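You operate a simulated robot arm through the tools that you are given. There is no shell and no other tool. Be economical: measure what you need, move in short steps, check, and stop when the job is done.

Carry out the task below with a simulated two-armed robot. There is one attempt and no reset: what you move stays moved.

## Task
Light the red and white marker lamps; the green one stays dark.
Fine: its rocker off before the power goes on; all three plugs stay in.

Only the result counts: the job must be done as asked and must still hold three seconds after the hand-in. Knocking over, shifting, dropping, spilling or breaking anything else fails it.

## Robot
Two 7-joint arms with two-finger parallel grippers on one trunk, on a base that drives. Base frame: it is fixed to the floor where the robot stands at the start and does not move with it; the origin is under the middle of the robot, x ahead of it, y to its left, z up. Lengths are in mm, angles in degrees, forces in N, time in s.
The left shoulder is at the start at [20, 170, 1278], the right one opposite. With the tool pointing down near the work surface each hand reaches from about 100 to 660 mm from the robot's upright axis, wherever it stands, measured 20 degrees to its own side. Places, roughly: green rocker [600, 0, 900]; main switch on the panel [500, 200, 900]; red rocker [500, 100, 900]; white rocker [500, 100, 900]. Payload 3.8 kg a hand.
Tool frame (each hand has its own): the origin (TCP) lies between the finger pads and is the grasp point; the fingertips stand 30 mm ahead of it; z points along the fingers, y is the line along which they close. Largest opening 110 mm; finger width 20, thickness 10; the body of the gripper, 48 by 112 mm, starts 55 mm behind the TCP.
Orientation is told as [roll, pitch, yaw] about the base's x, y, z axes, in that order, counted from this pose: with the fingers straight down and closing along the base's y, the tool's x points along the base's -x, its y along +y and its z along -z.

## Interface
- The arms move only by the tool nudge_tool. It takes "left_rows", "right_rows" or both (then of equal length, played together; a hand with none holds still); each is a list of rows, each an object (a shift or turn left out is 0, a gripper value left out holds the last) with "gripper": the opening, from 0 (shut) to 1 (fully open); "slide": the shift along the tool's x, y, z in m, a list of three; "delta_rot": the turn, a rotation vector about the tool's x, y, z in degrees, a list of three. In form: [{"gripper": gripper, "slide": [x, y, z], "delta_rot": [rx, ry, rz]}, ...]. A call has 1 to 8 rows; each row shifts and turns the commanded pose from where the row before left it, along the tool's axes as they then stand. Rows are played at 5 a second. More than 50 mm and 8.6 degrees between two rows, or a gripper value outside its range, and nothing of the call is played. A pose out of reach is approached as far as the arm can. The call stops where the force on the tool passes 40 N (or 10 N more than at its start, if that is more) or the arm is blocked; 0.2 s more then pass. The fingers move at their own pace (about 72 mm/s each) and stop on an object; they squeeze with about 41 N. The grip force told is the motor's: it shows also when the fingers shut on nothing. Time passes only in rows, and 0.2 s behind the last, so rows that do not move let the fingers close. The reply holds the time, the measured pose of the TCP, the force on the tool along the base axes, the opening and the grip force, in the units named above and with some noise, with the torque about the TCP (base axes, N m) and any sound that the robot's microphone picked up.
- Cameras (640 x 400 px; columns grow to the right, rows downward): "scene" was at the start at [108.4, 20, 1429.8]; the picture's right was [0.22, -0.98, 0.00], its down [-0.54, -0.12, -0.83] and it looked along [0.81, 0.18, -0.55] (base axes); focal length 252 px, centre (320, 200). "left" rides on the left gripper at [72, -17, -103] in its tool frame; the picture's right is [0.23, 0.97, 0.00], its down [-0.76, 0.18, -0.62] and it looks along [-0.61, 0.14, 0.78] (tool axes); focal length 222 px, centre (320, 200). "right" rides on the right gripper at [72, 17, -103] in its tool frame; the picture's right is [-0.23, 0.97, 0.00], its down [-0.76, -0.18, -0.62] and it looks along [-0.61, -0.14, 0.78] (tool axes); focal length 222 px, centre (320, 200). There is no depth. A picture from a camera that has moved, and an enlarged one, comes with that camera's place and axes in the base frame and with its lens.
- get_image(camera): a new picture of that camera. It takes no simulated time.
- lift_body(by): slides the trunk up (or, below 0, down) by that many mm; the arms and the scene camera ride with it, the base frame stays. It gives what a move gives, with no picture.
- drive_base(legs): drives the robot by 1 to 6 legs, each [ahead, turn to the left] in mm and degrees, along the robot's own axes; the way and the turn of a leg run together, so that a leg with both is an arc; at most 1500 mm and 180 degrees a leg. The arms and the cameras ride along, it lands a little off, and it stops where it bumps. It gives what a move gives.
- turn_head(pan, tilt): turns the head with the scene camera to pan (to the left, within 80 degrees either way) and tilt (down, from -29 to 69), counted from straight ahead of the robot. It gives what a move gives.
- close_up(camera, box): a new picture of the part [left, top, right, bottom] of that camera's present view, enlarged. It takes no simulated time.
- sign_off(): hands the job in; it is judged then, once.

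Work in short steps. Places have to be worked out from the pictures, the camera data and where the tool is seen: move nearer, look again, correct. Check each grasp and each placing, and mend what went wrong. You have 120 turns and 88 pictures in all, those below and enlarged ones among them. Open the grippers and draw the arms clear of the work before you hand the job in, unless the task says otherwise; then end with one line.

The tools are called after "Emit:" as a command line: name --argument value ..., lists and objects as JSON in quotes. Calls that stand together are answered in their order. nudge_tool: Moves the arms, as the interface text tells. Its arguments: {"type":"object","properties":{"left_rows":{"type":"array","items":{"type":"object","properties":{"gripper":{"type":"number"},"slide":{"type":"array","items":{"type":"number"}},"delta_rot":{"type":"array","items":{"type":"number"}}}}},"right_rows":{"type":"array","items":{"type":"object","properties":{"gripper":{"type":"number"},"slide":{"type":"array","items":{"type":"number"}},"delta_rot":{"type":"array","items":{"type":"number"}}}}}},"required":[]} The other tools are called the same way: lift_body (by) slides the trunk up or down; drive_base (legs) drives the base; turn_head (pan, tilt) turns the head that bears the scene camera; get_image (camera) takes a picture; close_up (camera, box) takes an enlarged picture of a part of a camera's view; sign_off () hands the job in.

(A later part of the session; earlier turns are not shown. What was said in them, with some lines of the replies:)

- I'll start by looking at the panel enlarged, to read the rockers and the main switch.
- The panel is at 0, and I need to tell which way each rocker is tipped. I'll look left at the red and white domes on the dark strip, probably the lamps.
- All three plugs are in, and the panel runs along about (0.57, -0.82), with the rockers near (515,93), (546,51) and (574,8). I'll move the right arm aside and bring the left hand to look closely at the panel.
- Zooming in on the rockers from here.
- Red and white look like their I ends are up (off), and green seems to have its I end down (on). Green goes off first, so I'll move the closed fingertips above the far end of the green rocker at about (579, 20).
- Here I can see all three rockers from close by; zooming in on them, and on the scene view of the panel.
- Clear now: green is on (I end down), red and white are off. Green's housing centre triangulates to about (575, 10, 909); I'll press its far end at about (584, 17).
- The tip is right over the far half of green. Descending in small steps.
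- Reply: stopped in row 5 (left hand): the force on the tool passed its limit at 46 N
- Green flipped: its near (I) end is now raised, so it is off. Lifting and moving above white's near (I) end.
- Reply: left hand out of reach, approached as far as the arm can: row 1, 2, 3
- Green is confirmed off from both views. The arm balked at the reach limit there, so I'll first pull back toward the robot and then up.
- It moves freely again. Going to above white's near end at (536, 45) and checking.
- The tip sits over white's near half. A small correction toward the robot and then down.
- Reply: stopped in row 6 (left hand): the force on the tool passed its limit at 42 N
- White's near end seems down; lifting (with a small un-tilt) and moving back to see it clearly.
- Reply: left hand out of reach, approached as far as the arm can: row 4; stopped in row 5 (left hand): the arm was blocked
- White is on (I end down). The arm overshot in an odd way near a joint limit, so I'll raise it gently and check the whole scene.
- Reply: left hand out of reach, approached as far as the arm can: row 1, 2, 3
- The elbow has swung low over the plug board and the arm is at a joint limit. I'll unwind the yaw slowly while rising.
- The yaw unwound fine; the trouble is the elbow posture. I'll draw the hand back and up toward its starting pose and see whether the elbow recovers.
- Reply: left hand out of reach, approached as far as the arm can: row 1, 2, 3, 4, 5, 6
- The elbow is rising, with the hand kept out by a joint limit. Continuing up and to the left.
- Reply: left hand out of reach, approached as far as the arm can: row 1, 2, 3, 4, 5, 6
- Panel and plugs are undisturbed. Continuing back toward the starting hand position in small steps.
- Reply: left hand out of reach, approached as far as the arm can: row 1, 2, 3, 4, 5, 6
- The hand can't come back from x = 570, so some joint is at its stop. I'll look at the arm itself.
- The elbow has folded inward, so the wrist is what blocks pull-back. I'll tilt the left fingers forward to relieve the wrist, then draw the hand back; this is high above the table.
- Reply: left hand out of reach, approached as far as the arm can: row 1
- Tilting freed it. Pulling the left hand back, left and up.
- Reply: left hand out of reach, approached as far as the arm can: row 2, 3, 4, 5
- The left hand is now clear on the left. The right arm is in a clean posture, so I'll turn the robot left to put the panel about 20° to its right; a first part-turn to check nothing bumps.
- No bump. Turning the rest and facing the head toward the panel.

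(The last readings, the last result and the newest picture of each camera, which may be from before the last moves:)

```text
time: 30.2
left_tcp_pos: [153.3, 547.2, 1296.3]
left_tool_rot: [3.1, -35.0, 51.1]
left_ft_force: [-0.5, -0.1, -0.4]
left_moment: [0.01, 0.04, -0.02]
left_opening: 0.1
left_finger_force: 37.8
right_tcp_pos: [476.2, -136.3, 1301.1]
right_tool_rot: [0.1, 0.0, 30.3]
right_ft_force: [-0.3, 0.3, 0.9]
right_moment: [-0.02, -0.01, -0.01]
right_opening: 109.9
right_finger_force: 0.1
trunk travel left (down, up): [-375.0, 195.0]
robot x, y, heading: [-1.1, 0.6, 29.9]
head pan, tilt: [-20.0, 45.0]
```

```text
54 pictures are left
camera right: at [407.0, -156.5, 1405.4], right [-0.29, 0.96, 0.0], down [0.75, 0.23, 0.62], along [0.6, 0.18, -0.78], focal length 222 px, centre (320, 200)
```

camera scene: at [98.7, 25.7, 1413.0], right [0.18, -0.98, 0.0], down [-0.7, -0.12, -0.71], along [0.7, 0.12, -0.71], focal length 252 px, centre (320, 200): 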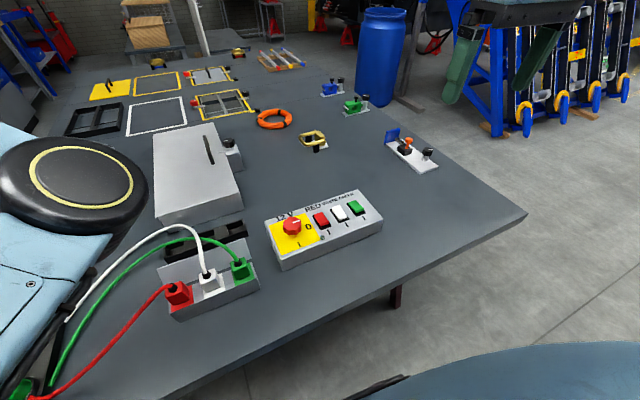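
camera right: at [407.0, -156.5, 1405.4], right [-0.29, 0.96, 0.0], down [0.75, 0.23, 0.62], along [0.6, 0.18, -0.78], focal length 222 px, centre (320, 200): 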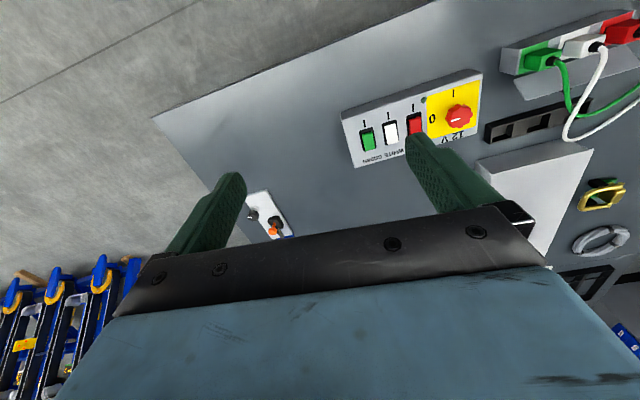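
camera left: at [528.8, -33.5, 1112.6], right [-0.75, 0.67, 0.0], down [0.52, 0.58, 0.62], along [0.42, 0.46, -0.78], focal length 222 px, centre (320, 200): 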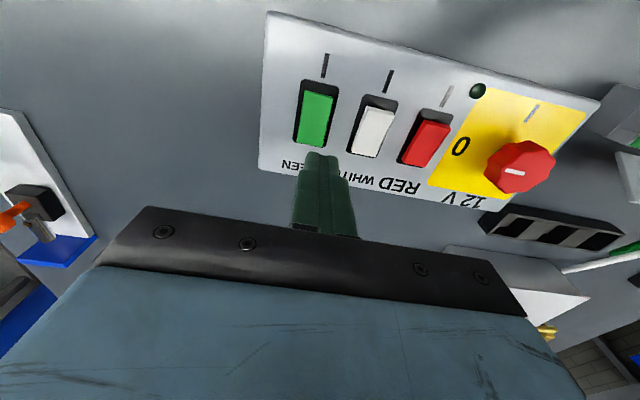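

Table contents intact; panel is now well placed for the right hand. Moving the shut right hand to above red's near end at about (506, 86, 1010).

Emit:
nudge_tool --right_rows '[{"gripper": 0, "slide": [-0.0172, 0.0221, 0.0364]}, {"slide": [-0.0172, 0.0221, 0.0364]}, {"slide": [-0.0172, 0.0221, 0.0364]}, {"slide": [-0.0172, 0.0221, 0.0364]}, {"slide": [-0.0172, 0.0221, 0.0364]}, {"slide": [-0.0172, 0.0221, 0.0364]}, {"slide": [-0.0172, 0.0221, 0.0364]}, {"slide": [-0.0172, 0.0221, 0.0364]}]'

Emit:
get_image --camera "right"

Emit:
get_image --camera "scene"

```text
time: 32.0
left_tcp_pos: [152.6, 548.4, 1295.0]
left_tool_rot: [3.1, -35.0, 51.1]
left_ft_force: [-0.6, 0.8, 1.0]
left_moment: [-0.04, 0.01, -0.01]
left_opening: 0.0
left_finger_force: 37.3
right_tcp_pos: [505.8, 87.0, 1008.4]
right_tool_rot: [0.0, 0.1, 30.2]
right_ft_force: [0.0, 0.5, -0.4]
right_moment: [0.01, 0.01, 0.01]
right_opening: 0.2
right_finger_force: 37.9
trunk travel left (down, up): [-375.0, 195.0]
robot x, y, heading: [-2.9, -1.7, 30.2]
head pan, tilt: [-20.0, 45.0]
```

```text
53 pictures are left
camera right: at [436.5, 66.9, 1112.9], right [-0.29, 0.96, 0.0], down [0.75, 0.23, 0.62], along [0.6, 0.18, -0.78], focal length 222 px, centre (320, 200)
```

right: 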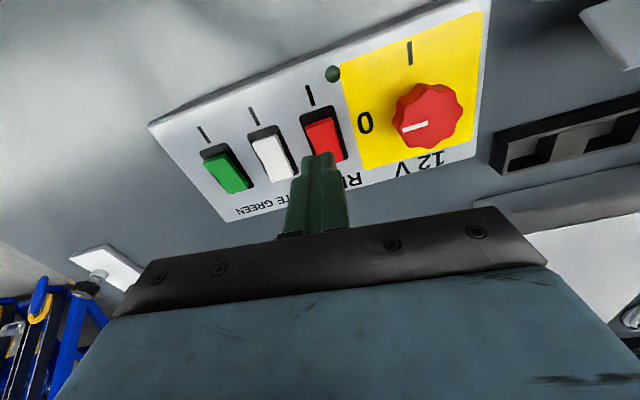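

```text
52 pictures are left
camera scene: at [99.0, 26.5, 1412.9], right [0.18, -0.98, 0.0], down [-0.7, -0.12, -0.71], along [0.7, 0.12, -0.71], focal length 252 px, centre (320, 200)
```

scene: 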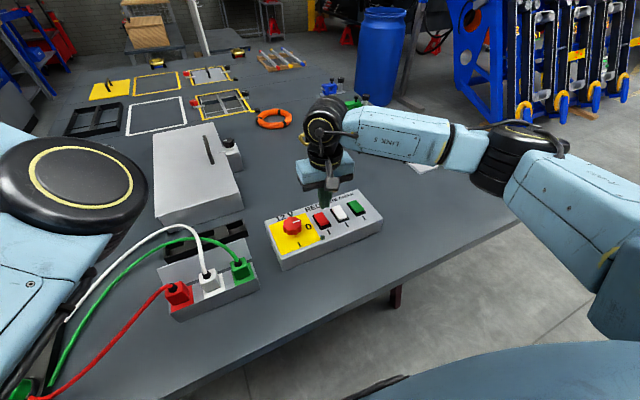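

Aligned well; red's near half is about (502, 89). Small correction and lower to just above it.

Emit:
nudge_tool --right_rows '[{"slide": [0.0025, 0.0035, 0]}, {"slide": [0, 0, 0.021]}, {"slide": [0, 0, 0.021]}, {"slide": [0, 0, 0]}]'

Emit:
close_up --camera "right" --box '[200, 0, 440, 240]'

Emit:
close_up --camera "scene" --box '[260, 170, 400, 280]'

```text
time: 33.0
left_tcp_pos: [151.9, 547.2, 1296.5]
left_tool_rot: [3.0, -34.9, 51.1]
left_ft_force: [-0.1, -0.6, -0.4]
left_moment: [-0.01, -0.01, -0.01]
left_opening: 0.1
left_finger_force: 37.5
right_tcp_pos: [503.7, 87.5, 967.2]
right_tool_rot: [0.0, 0.1, 30.2]
right_ft_force: [-0.5, -0.3, 0.0]
right_moment: [0.02, 0.01, 0.0]
right_opening: 0.0
right_finger_force: 37.8
trunk travel left (down, up): [-375.0, 195.0]
robot x, y, heading: [2.0, 2.5, 30.0]
head pan, tilt: [-20.0, 45.0]
```

```text
1.67 times, centred on (320, 120) of right
camera zoom: at [433.3, 67.3, 1071.8], right [-0.29, 0.96, 0.0], down [0.75, 0.23, 0.62], along [0.6, 0.18, -0.78], focal length 370 px, centre (320, 333)
```

zoom: 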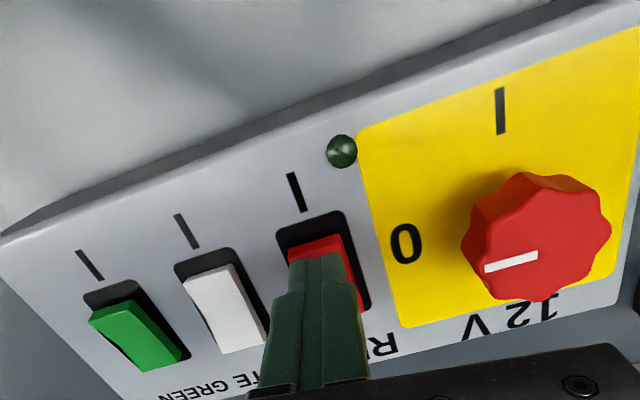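

```text
3.64 times, centred on (330, 225) of scene
camera zoom: at [98.7, 25.5, 1413.0], right [0.18, -0.98, 0.0], down [-0.7, -0.12, -0.71], along [0.7, 0.12, -0.71], focal length 915 px, centre (284, 109)
```

zoom: 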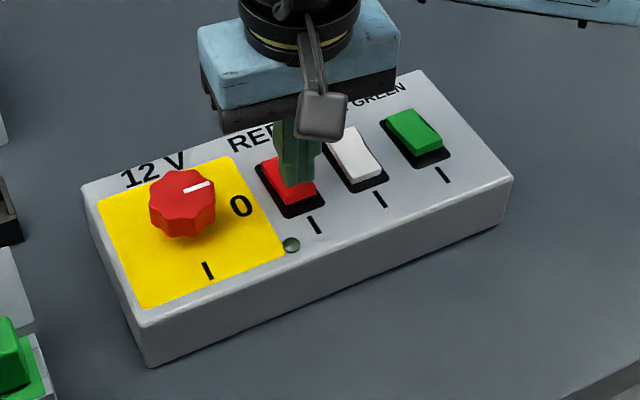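

White is confirmed on, green off. Nudging 4 mm nearer and pressing red's I end.

Emit:
nudge_tool --right_rows '[{"slide": [0.004, 0.001, 0]}, {"slide": [0, 0, 0.004]}, {"slide": [0, 0, 0.004]}, {"slide": [0, 0, 0.004]}, {"slide": [0, 0, 0.003]}, {"slide": [0, 0, 0.003]}]'

Emit:
close_up --camera "scene" --box '[260, 170, 400, 280]'

```text
time: 34.4
left_tcp_pos: [149.2, 546.1, 1297.0]
left_tool_rot: [3.1, -35.1, 51.1]
left_ft_force: [-0.2, 0.3, 0.0]
left_moment: [-0.01, -0.01, 0.02]
left_opening: 0.1
left_finger_force: 37.4
right_tcp_pos: [499.7, 86.9, 955.7]
right_tool_rot: [0.0, -0.6, 30.1]
right_ft_force: [-0.2, -8.5, 33.3]
right_moment: [-0.07, -0.27, 0.33]
right_opening: 0.0
right_finger_force: 38.1
trunk travel left (down, up): [-375.0, 195.0]
robot x, y, heading: [-0.8, 2.7, 30.0]
head pan, tilt: [-20.0, 45.0]
```

```text
3.64 times, centred on (330, 225) of scene
camera zoom: at [96.1, 23.9, 1413.6], right [0.18, -0.98, 0.0], down [-0.69, -0.12, -0.71], along [0.7, 0.12, -0.71], focal length 915 px, centre (284, 109)
```

zoom: 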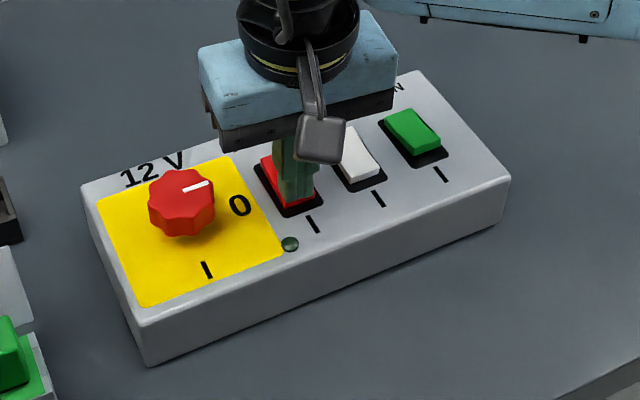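

The force peaked and red seems down. Lifting, opening the fingers, and moving toward the knob at about (468, 158), then checking all rockers.

Emit:
nudge_tool --right_rows '[{"slide": [0, 0, -0.02]}, {"slide": [0, 0, -0.045]}, {"gripper": 0.75, "slide": [-0.002, 0.0385, 0]}, {"slide": [-0.002, 0.0385, 0]}, {"slide": [0, 0, 0]}]'

Emit:
get_image --camera "right"

Emit:
close_up --camera "scene" --box '[260, 170, 400, 280]'

```text
time: 35.6
left_tcp_pos: [152.6, 546.7, 1295.7]
left_tool_rot: [3.2, -35.0, 51.0]
left_ft_force: [0.2, -0.1, 0.2]
left_moment: [0.03, -0.03, -0.03]
left_opening: 0.0
left_finger_force: 38.2
right_tcp_pos: [463.1, 154.7, 1015.0]
right_tool_rot: [0.0, -0.1, 30.0]
right_ft_force: [0.3, -0.4, 0.0]
right_moment: [0.0, -0.01, -0.03]
right_opening: 82.7
right_finger_force: 0.1
trunk travel left (down, up): [-375.0, 195.0]
robot x, y, heading: [0.6, -0.7, 30.1]
head pan, tilt: [-20.0, 45.0]
```

```text
48 pictures are left
camera right: at [394.6, 133.9, 1118.7], right [-0.29, 0.96, 0.0], down [0.75, 0.23, 0.62], along [0.6, 0.18, -0.78], focal length 222 px, centre (320, 200)
```

right: 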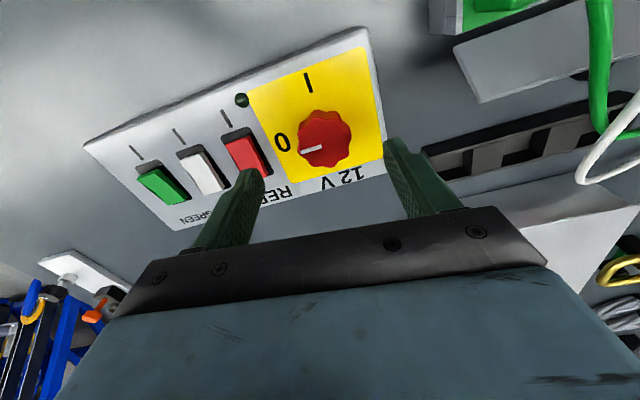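

```text
3.64 times, centred on (330, 225) of scene
camera zoom: at [99.2, 25.0, 1412.9], right [0.18, -0.98, 0.0], down [-0.7, -0.12, -0.71], along [0.7, 0.12, -0.71], focal length 915 px, centre (284, 109)
```

zoom: 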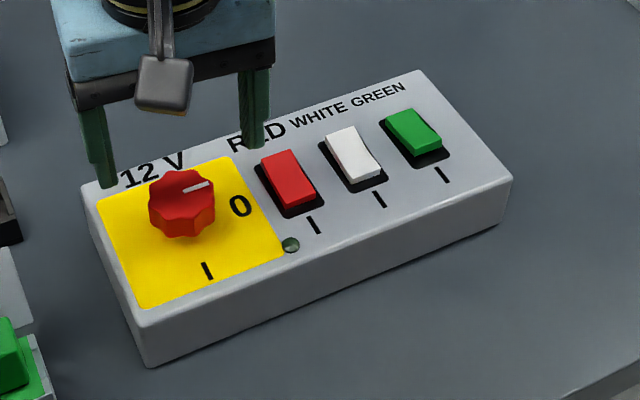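

Red and white on, green off. Knob centre averages to about (466, 157). I'll centre over it and pre-rotate the hand +45° so the 90° clockwise turn stays in mid-range.

Emit:
nudge_tool --right_rows '[{"slide": [-0.004, 0.001, 0], "delta_rot": [0, 0, 0]}, {"delta_rot": [0, 0, -7.5]}, {"delta_rot": [0, 0, -7.5]}, {"delta_rot": [0, 0, -7.5]}, {"delta_rot": [0, 0, -7.5]}, {"delta_rot": [0, 0, -7.5]}, {"delta_rot": [0, 0, -7.5]}, {"slide": [0, 0, 0.02]}]'

Emit:
get_image --camera "right"

Emit:
close_up --camera "scene" --box '[260, 170, 400, 280]'

```text
time: 37.4
left_tcp_pos: [152.8, 547.7, 1295.5]
left_tool_rot: [3.1, -34.9, 51.1]
left_ft_force: [-0.8, 0.2, -0.1]
left_moment: [0.0, 0.0, 0.01]
left_opening: 0.2
left_finger_force: 37.4
right_tcp_pos: [466.2, 158.9, 994.7]
right_tool_rot: [0.0, 0.1, 75.3]
right_ft_force: [0.2, 0.0, -0.4]
right_moment: [0.02, 0.01, -0.01]
right_opening: 82.3
right_finger_force: 0.0
trunk travel left (down, up): [-375.0, 195.0]
robot x, y, heading: [-0.6, 1.9, 29.9]
head pan, tilt: [-20.0, 45.0]
```

```text
46 pictures are left
camera right: at [432.2, 94.5, 1099.4], right [-0.88, 0.47, 0.0], down [0.37, 0.69, 0.62], along [0.29, 0.55, -0.78], focal length 222 px, centre (320, 200)
```

right: 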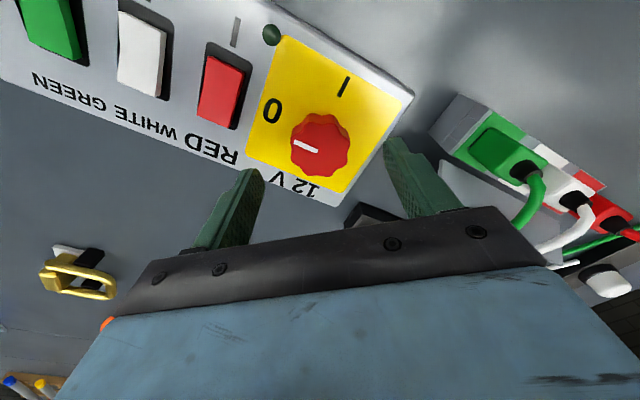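

```text
3.64 times, centred on (330, 225) of scene
camera zoom: at [99.0, 25.7, 1412.9], right [0.18, -0.98, 0.0], down [-0.7, -0.12, -0.71], along [0.7, 0.12, -0.71], focal length 915 px, centre (284, 109)
```

zoom: 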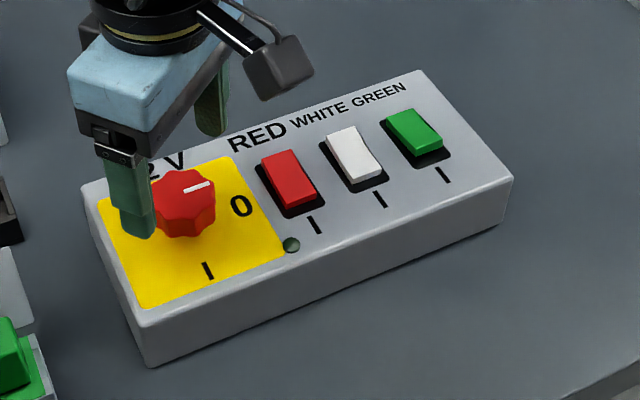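

The knob centre computes to (465, 157), matching the hand. Lowering 34 mm around it.

Emit:
nudge_tool --right_rows '[{"slide": [0.001, 0.001, 0.012]}, {"slide": [0, 0, 0.012]}, {"slide": [0, 0, 0.01]}, {"slide": [0, 0, 0]}]'

Emit:
get_image --camera "right"

Emit:
close_up --camera "scene" --box '[260, 170, 400, 280]'

```text
time: 38.4
left_tcp_pos: [152.8, 547.5, 1296.3]
left_tool_rot: [3.1, -34.9, 51.2]
left_ft_force: [0.4, 0.0, -0.1]
left_moment: [0.04, 0.01, 0.01]
left_opening: 0.0
left_finger_force: 37.3
right_tcp_pos: [465.1, 159.2, 961.1]
right_tool_rot: [0.0, 0.0, 75.1]
right_ft_force: [0.5, -0.2, -0.1]
right_moment: [0.0, 0.0, -0.01]
right_opening: 82.7
right_finger_force: 0.1
trunk travel left (down, up): [-375.0, 195.0]
robot x, y, heading: [-5.9, -1.2, 30.2]
head pan, tilt: [-20.0, 45.0]
```

```text
44 pictures are left
camera right: at [431.2, 93.2, 1065.4], right [-0.88, 0.47, 0.0], down [0.37, 0.69, 0.62], along [0.29, 0.55, -0.78], focal length 222 px, centre (320, 200)
```

right: 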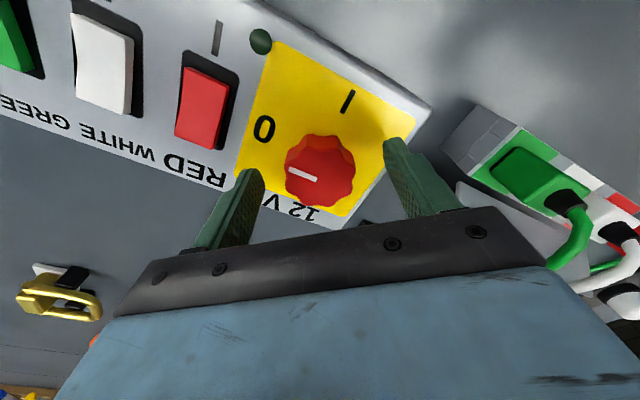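

```text
3.64 times, centred on (330, 225) of scene
camera zoom: at [98.7, 25.6, 1413.0], right [0.18, -0.98, 0.0], down [-0.7, -0.12, -0.71], along [0.7, 0.12, -0.71], focal length 915 px, centre (284, 109)
```

zoom: 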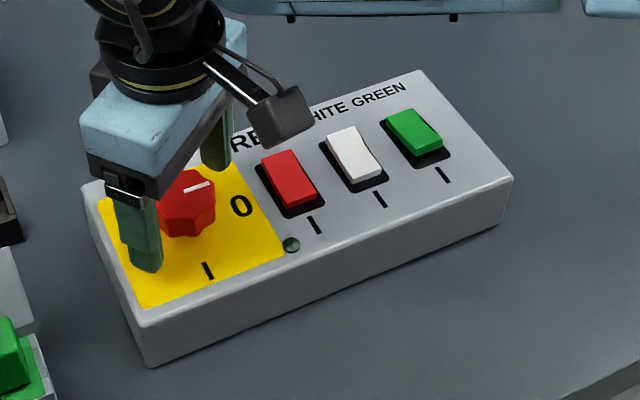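

Fingers straddle the knob with clearance. Closing on it.

Emit:
nudge_tool --right_rows '[{"slide": [0.0015, 0, 0.002]}, {"gripper": 0.3}, {"gripper": 0.3}, {"gripper": 0.3}, {"gripper": 0.3}]'

Emit:
close_up --camera "right" --box '[180, 60, 460, 240]'

```text
time: 39.6
left_tcp_pos: [153.9, 547.7, 1295.6]
left_tool_rot: [3.1, -34.8, 51.1]
left_ft_force: [-0.1, -1.0, 0.6]
left_moment: [0.0, -0.01, 0.0]
left_opening: 0.1
left_finger_force: 37.2
right_tcp_pos: [465.9, 157.2, 959.9]
right_tool_rot: [0.0, 0.0, 75.2]
right_ft_force: [-0.3, 0.7, 0.7]
right_moment: [-0.1, -0.07, -0.01]
right_opening: 45.2
right_finger_force: 45.4
trunk travel left (down, up): [-375.0, 195.0]
robot x, y, heading: [0.5, -0.8, 29.8]
head pan, tilt: [-20.0, 45.0]
```

```text
2.22 times, centred on (320, 150) of right
camera zoom: at [431.3, 91.9, 1063.8], right [-0.88, 0.47, 0.0], down [0.37, 0.69, 0.62], along [0.29, 0.55, -0.78], focal length 494 px, centre (320, 311)
```

zoom: 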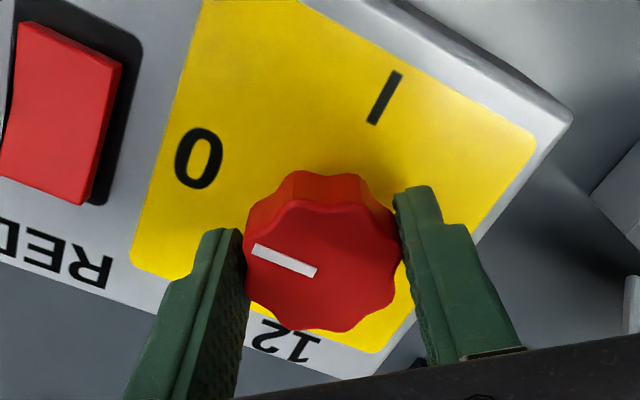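

Held at 45 mm with almost no side force. Turning clockwise (seen from above), first 48°.

Emit:
nudge_tool --right_rows '[{"delta_rot": [0, 0, 6]}, {"delta_rot": [0, 0, 6]}, {"delta_rot": [0, 0, 6]}, {"delta_rot": [0, 0, 6]}, {"delta_rot": [0, 0, 6]}, {"delta_rot": [0, 0, 6]}, {"delta_rot": [0, 0, 6]}, {"delta_rot": [0, 0, 6]}]'

Emit:
close_up --camera "right" --box '[180, 60, 460, 240]'

```text
time: 41.4
left_tcp_pos: [151.2, 548.1, 1295.4]
left_tool_rot: [3.1, -35.0, 51.1]
left_ft_force: [0.6, -0.1, -0.4]
left_moment: [-0.01, -0.04, 0.01]
left_opening: 0.3
left_finger_force: 38.1
right_tcp_pos: [463.3, 156.4, 958.8]
right_tool_rot: [0.1, 0.0, 27.1]
right_ft_force: [-6.6, 3.0, 2.8]
right_moment: [-0.03, 0.28, 0.05]
right_opening: 45.2
right_finger_force: 45.0
trunk travel left (down, up): [-375.0, 195.0]
robot x, y, heading: [-1.1, 0.6, 30.2]
head pan, tilt: [-20.0, 45.0]
```

```text
2.22 times, centred on (320, 150) of right
camera zoom: at [392.8, 140.4, 1063.8], right [-0.24, 0.97, 0.0], down [0.76, 0.19, 0.62], along [0.6, 0.15, -0.78], focal length 494 px, centre (320, 311)
```

zoom: 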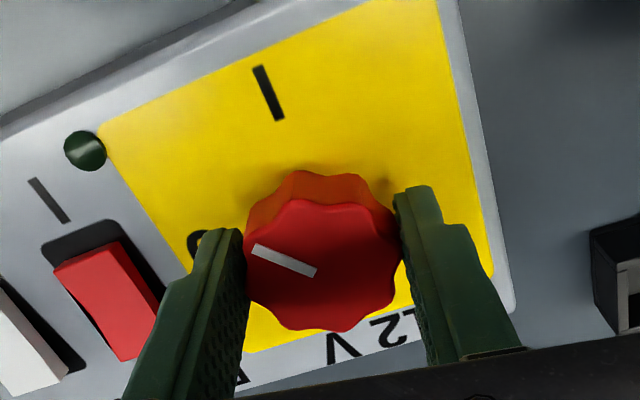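

The knob turns with the hand. Turning the remaining 42°.

Emit:
nudge_tool --right_rows '[{"delta_rot": [0, 0, 6]}, {"delta_rot": [0, 0, 6]}, {"delta_rot": [0, 0, 6]}, {"delta_rot": [0, 0, 6]}, {"delta_rot": [0, 0, 6]}, {"delta_rot": [0, 0, 6]}, {"delta_rot": [0, 0, 6]}, {"delta_rot": [0, 0, 0]}]'

Emit:
get_image --camera "right"

Emit:
get_image --camera "scene"

```text
time: 43.2
left_tcp_pos: [151.1, 548.6, 1295.9]
left_tool_rot: [3.0, -34.8, 51.2]
left_ft_force: [0.5, -0.3, 0.1]
left_moment: [0.01, 0.02, -0.01]
left_opening: 0.0
left_finger_force: 38.2
right_tcp_pos: [463.2, 158.7, 959.5]
right_tool_rot: [0.1, -0.1, -14.8]
right_ft_force: [-9.2, 16.9, 2.1]
right_moment: [0.53, -0.71, 0.18]
right_opening: 45.3
right_finger_force: 44.5
trunk travel left (down, up): [-375.0, 195.0]
robot x, y, heading: [0.5, 6.5, 30.0]
head pan, tilt: [-20.0, 45.0]
```

```text
40 pictures are left
camera right: at [399.1, 194.5, 1063.8], right [0.47, 0.88, 0.0], down [0.69, -0.37, 0.62], along [0.55, -0.29, -0.78], focal length 222 px, centre (320, 200)
```

right: 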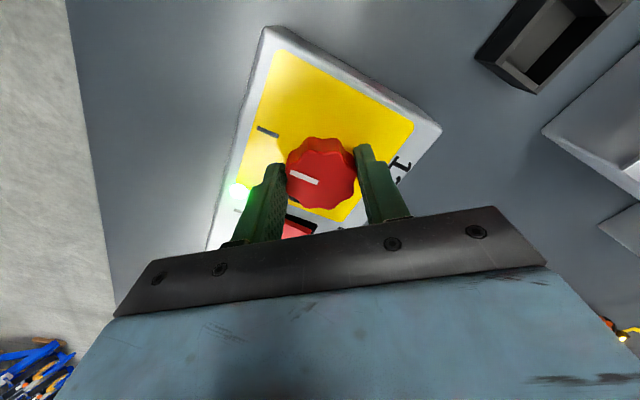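

```text
39 pictures are left
camera scene: at [97.3, 27.8, 1413.0], right [0.18, -0.98, 0.0], down [-0.7, -0.13, -0.71], along [0.7, 0.12, -0.71], focal length 252 px, centre (320, 200)
```

scene: 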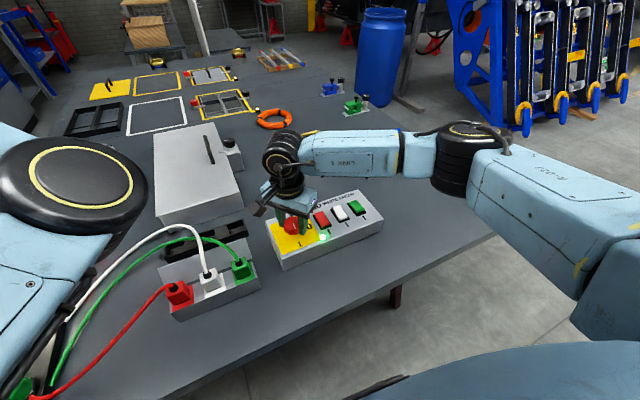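

The power LED is green-lit: power on. Opening the fingers, checking the knob stays, then lifting away.

Emit:
nudge_tool --right_rows '[{"gripper": 0.75}, {"gripper": 0.75}, {"gripper": 0.75}, {"gripper": 0.75}]'

Emit:
close_up --camera "right" --box '[180, 60, 460, 240]'

```text
time: 44.2
left_tcp_pos: [151.8, 547.1, 1295.2]
left_tool_rot: [3.1, -34.9, 51.1]
left_ft_force: [-1.1, 0.3, -0.4]
left_moment: [0.02, -0.01, -0.01]
left_opening: 0.0
left_finger_force: 37.7
right_tcp_pos: [465.9, 157.6, 959.0]
right_tool_rot: [0.0, 0.0, -14.8]
right_ft_force: [0.4, 0.2, 0.7]
right_moment: [-0.02, 0.0, -0.01]
right_opening: 82.3
right_finger_force: 0.1
trunk travel left (down, up): [-375.0, 195.0]
robot x, y, heading: [0.4, -0.6, 30.2]
head pan, tilt: [-20.0, 45.0]
```

```text
2.22 times, centred on (320, 150) of right
camera zoom: at [400.7, 192.1, 1063.3], right [0.47, 0.88, 0.0], down [0.69, -0.37, 0.62], along [0.55, -0.29, -0.78], focal length 494 px, centre (320, 311)
```

zoom: 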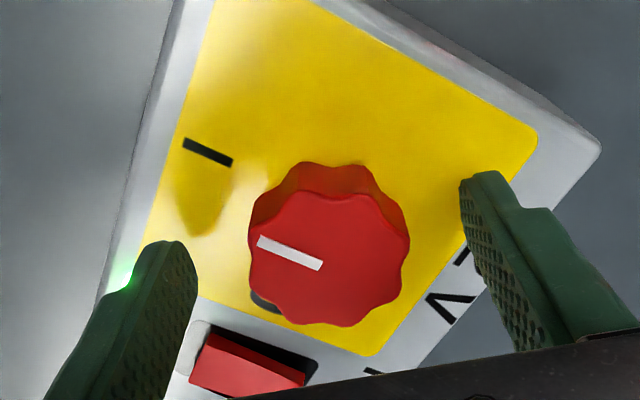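

The pointer is parallel to the I mark and the LED stays lit. Lifting straight up, then moving the hand away, back and to the right.

Emit:
nudge_tool --right_rows '[{"slide": [0, 0, -0.03]}, {"slide": [0, 0, -0.04]}, {"slide": [0, 0, -0.04]}, {"slide": [0, -0.02, -0.04]}, {"slide": [0, -0.03, -0.03]}, {"slide": [0, -0.03, -0.03]}, {"slide": [0, -0.03, -0.03]}]'

Emit:
turn_head --pan -5 --tilt 45

Emit:
get_image --camera "scene"

```text
time: 45.8
left_tcp_pos: [152.4, 547.1, 1296.9]
left_tool_rot: [3.1, -35.0, 51.2]
left_ft_force: [0.2, 0.8, -0.4]
left_moment: [0.01, 0.01, 0.01]
left_opening: 0.3
left_finger_force: 37.2
right_tcp_pos: [434.4, 50.0, 1200.1]
right_tool_rot: [0.0, -0.1, -14.8]
right_ft_force: [1.0, 0.1, 0.0]
right_moment: [0.01, 0.01, -0.01]
right_opening: 82.6
right_finger_force: 0.1
trunk travel left (down, up): [-375.0, 195.0]
robot x, y, heading: [-1.4, 0.4, 30.0]
head pan, tilt: [-20.0, 45.0]
```

```text
time: 46.6
left_tcp_pos: [152.8, 546.6, 1296.0]
left_tool_rot: [3.1, -34.9, 51.0]
left_ft_force: [-0.4, 0.7, -0.7]
left_moment: [-0.03, 0.01, -0.02]
left_opening: 0.0
left_finger_force: 37.9
right_tcp_pos: [435.5, 51.5, 1198.2]
right_tool_rot: [-0.1, 0.0, -14.7]
right_ft_force: [0.0, 0.0, -0.1]
right_moment: [-0.01, 0.0, -0.01]
right_opening: 82.8
right_finger_force: 0.1
trunk travel left (down, up): [-375.0, 195.0]
robot x, y, heading: [3.2, -0.7, 30.1]
head pan, tilt: [-5.0, 45.0]
```

```text
37 pictures are left
camera scene: at [92.3, 45.7, 1413.0], right [0.42, -0.91, 0.0], down [-0.64, -0.3, -0.71], along [0.64, 0.3, -0.71], focal length 252 px, centre (320, 200)
```

scene: 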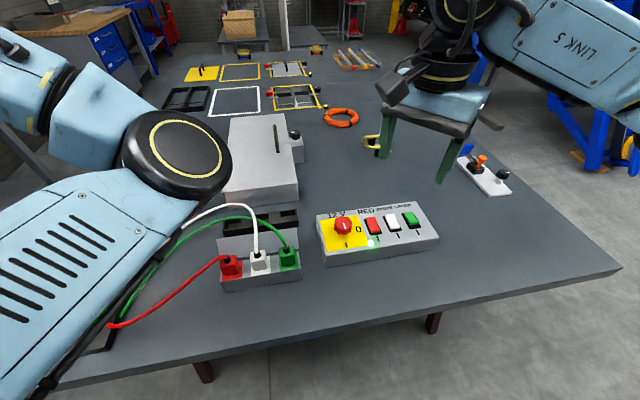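

Now to see the lamps themselves; they lie to the left, behind the left arm. Trying the left camera and another head angle.

Emit:
turn_head --pan 35 --tilt 40

Emit:
get_image --camera "scene"

Emit:
get_image --camera "left"

```text
time: 47.7
left_tcp_pos: [153.0, 547.4, 1296.6]
left_tool_rot: [3.0, -35.0, 51.1]
left_ft_force: [0.0, -0.5, 0.3]
left_moment: [-0.01, -0.01, 0.01]
left_opening: 0.0
left_finger_force: 38.0
right_tcp_pos: [434.2, 49.6, 1198.0]
right_tool_rot: [0.0, 0.0, -14.9]
right_ft_force: [-0.4, -0.6, -0.3]
right_moment: [0.02, 0.05, 0.01]
right_opening: 82.5
right_finger_force: 0.0
trunk travel left (down, up): [-375.0, 195.0]
robot x, y, heading: [-3.6, -2.9, 30.3]
head pan, tilt: [35.0, 40.0]
```

```text
36 pictures are left
camera scene: at [54.5, 88.4, 1420.2], right [0.91, -0.42, 0.0], down [-0.27, -0.58, -0.77], along [0.32, 0.69, -0.64], focal length 252 px, centre (320, 200)
```

scene: 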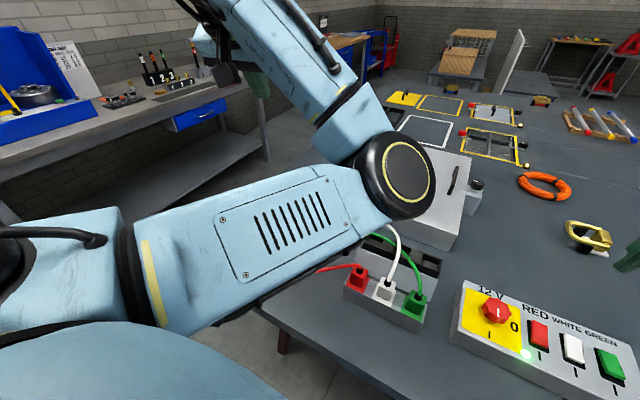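

```text
35 pictures are left
camera left: at [95.8, 441.2, 1337.2], right [-0.89, 0.44, -0.09], down [0.05, 0.29, 0.95], along [0.45, 0.85, -0.29], focal length 222 px, centre (320, 200)
```

left: 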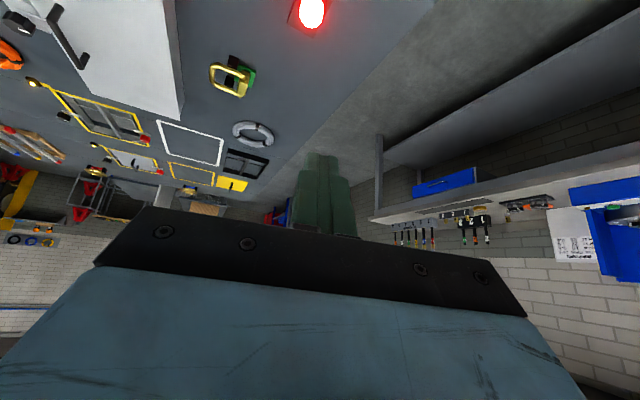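

The red lamp glows. The white one is out of frame, so I'll tilt the left hand a little downward (and open its fingers) to see it.

Emit:
nudge_tool --left_rows '[{"gripper": 0.8, "delta_rot": [0, 7, 0]}, {"delta_rot": [0, 7, 0]}, {"delta_rot": [0, 0, 0]}, {"delta_rot": [0, 0, 0]}]'

Emit:
get_image --camera "left"

```text
time: 48.7
left_tcp_pos: [152.1, 548.8, 1298.2]
left_tool_rot: [2.7, -20.9, 52.0]
left_ft_force: [-0.1, 0.2, -0.4]
left_moment: [-0.04, 0.01, -0.01]
left_opening: 87.9
left_finger_force: 0.0
right_tcp_pos: [435.4, 49.6, 1197.8]
right_tool_rot: [0.0, 0.0, -14.8]
right_ft_force: [1.0, -0.4, 0.1]
right_moment: [0.02, 0.02, 0.01]
right_opening: 82.6
right_finger_force: 0.2
trunk travel left (down, up): [-375.0, 195.0]
robot x, y, heading: [0.3, -1.9, 30.0]
head pan, tilt: [35.0, 40.0]
```

```text
34 pictures are left
camera left: at [104.5, 454.2, 1364.8], right [-0.91, 0.42, -0.04], down [0.18, 0.47, 0.86], along [0.38, 0.77, -0.51], focal length 222 px, centre (320, 200)
```

left: 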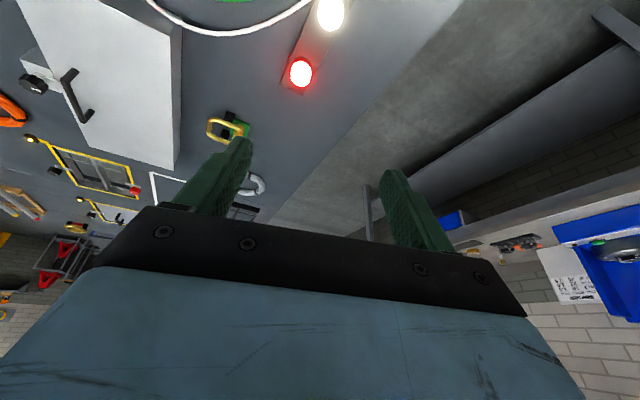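

Red and white are lit. One more tilt to check that the green lamp is dark.

Emit:
nudge_tool --left_rows '[{"delta_rot": [0, 7, 0]}, {"delta_rot": [0, 7, 0]}, {"delta_rot": [0, 0, 0]}]'

Emit:
get_image --camera "left"

```text
time: 49.5
left_tcp_pos: [153.1, 548.0, 1296.3]
left_tool_rot: [2.5, -6.8, 52.6]
left_ft_force: [0.5, -0.3, 0.1]
left_moment: [-0.01, 0.02, 0.0]
left_opening: 87.9
left_finger_force: 0.1
right_tcp_pos: [434.5, 51.7, 1199.6]
right_tool_rot: [0.0, 0.0, -14.8]
right_ft_force: [-0.1, 0.5, -0.3]
right_moment: [0.0, 0.0, 0.03]
right_opening: 82.7
right_finger_force: 0.0
trunk travel left (down, up): [-375.0, 195.0]
robot x, y, heading: [-0.8, -0.1, 29.7]
head pan, tilt: [35.0, 40.0]
```

```text
33 pictures are left
camera left: at [118.4, 466.9, 1387.9], right [-0.91, 0.41, 0.02], down [0.3, 0.63, 0.72], along [0.28, 0.66, -0.7], focal length 222 px, centre (320, 200)
```

left: 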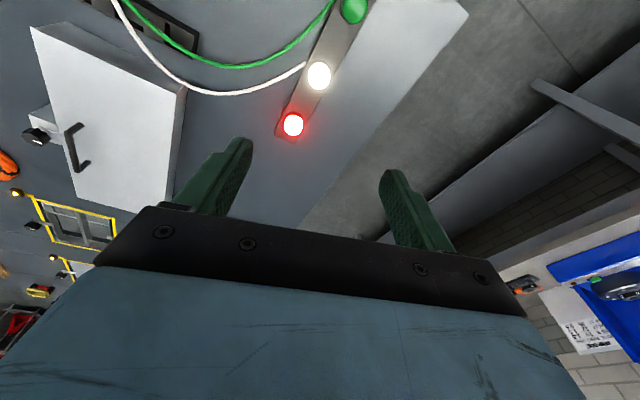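

The red and white lamps glow and the green is dark. All three plugs are in, both grippers are open and the arms are clear, so I'm handing in.

Emit:
sign_off

```text
The job is handed in.
```

The red and white marker lamps are lit and the green one is dark; its rocker was switched off before the power went on, and all three plugs are still in.
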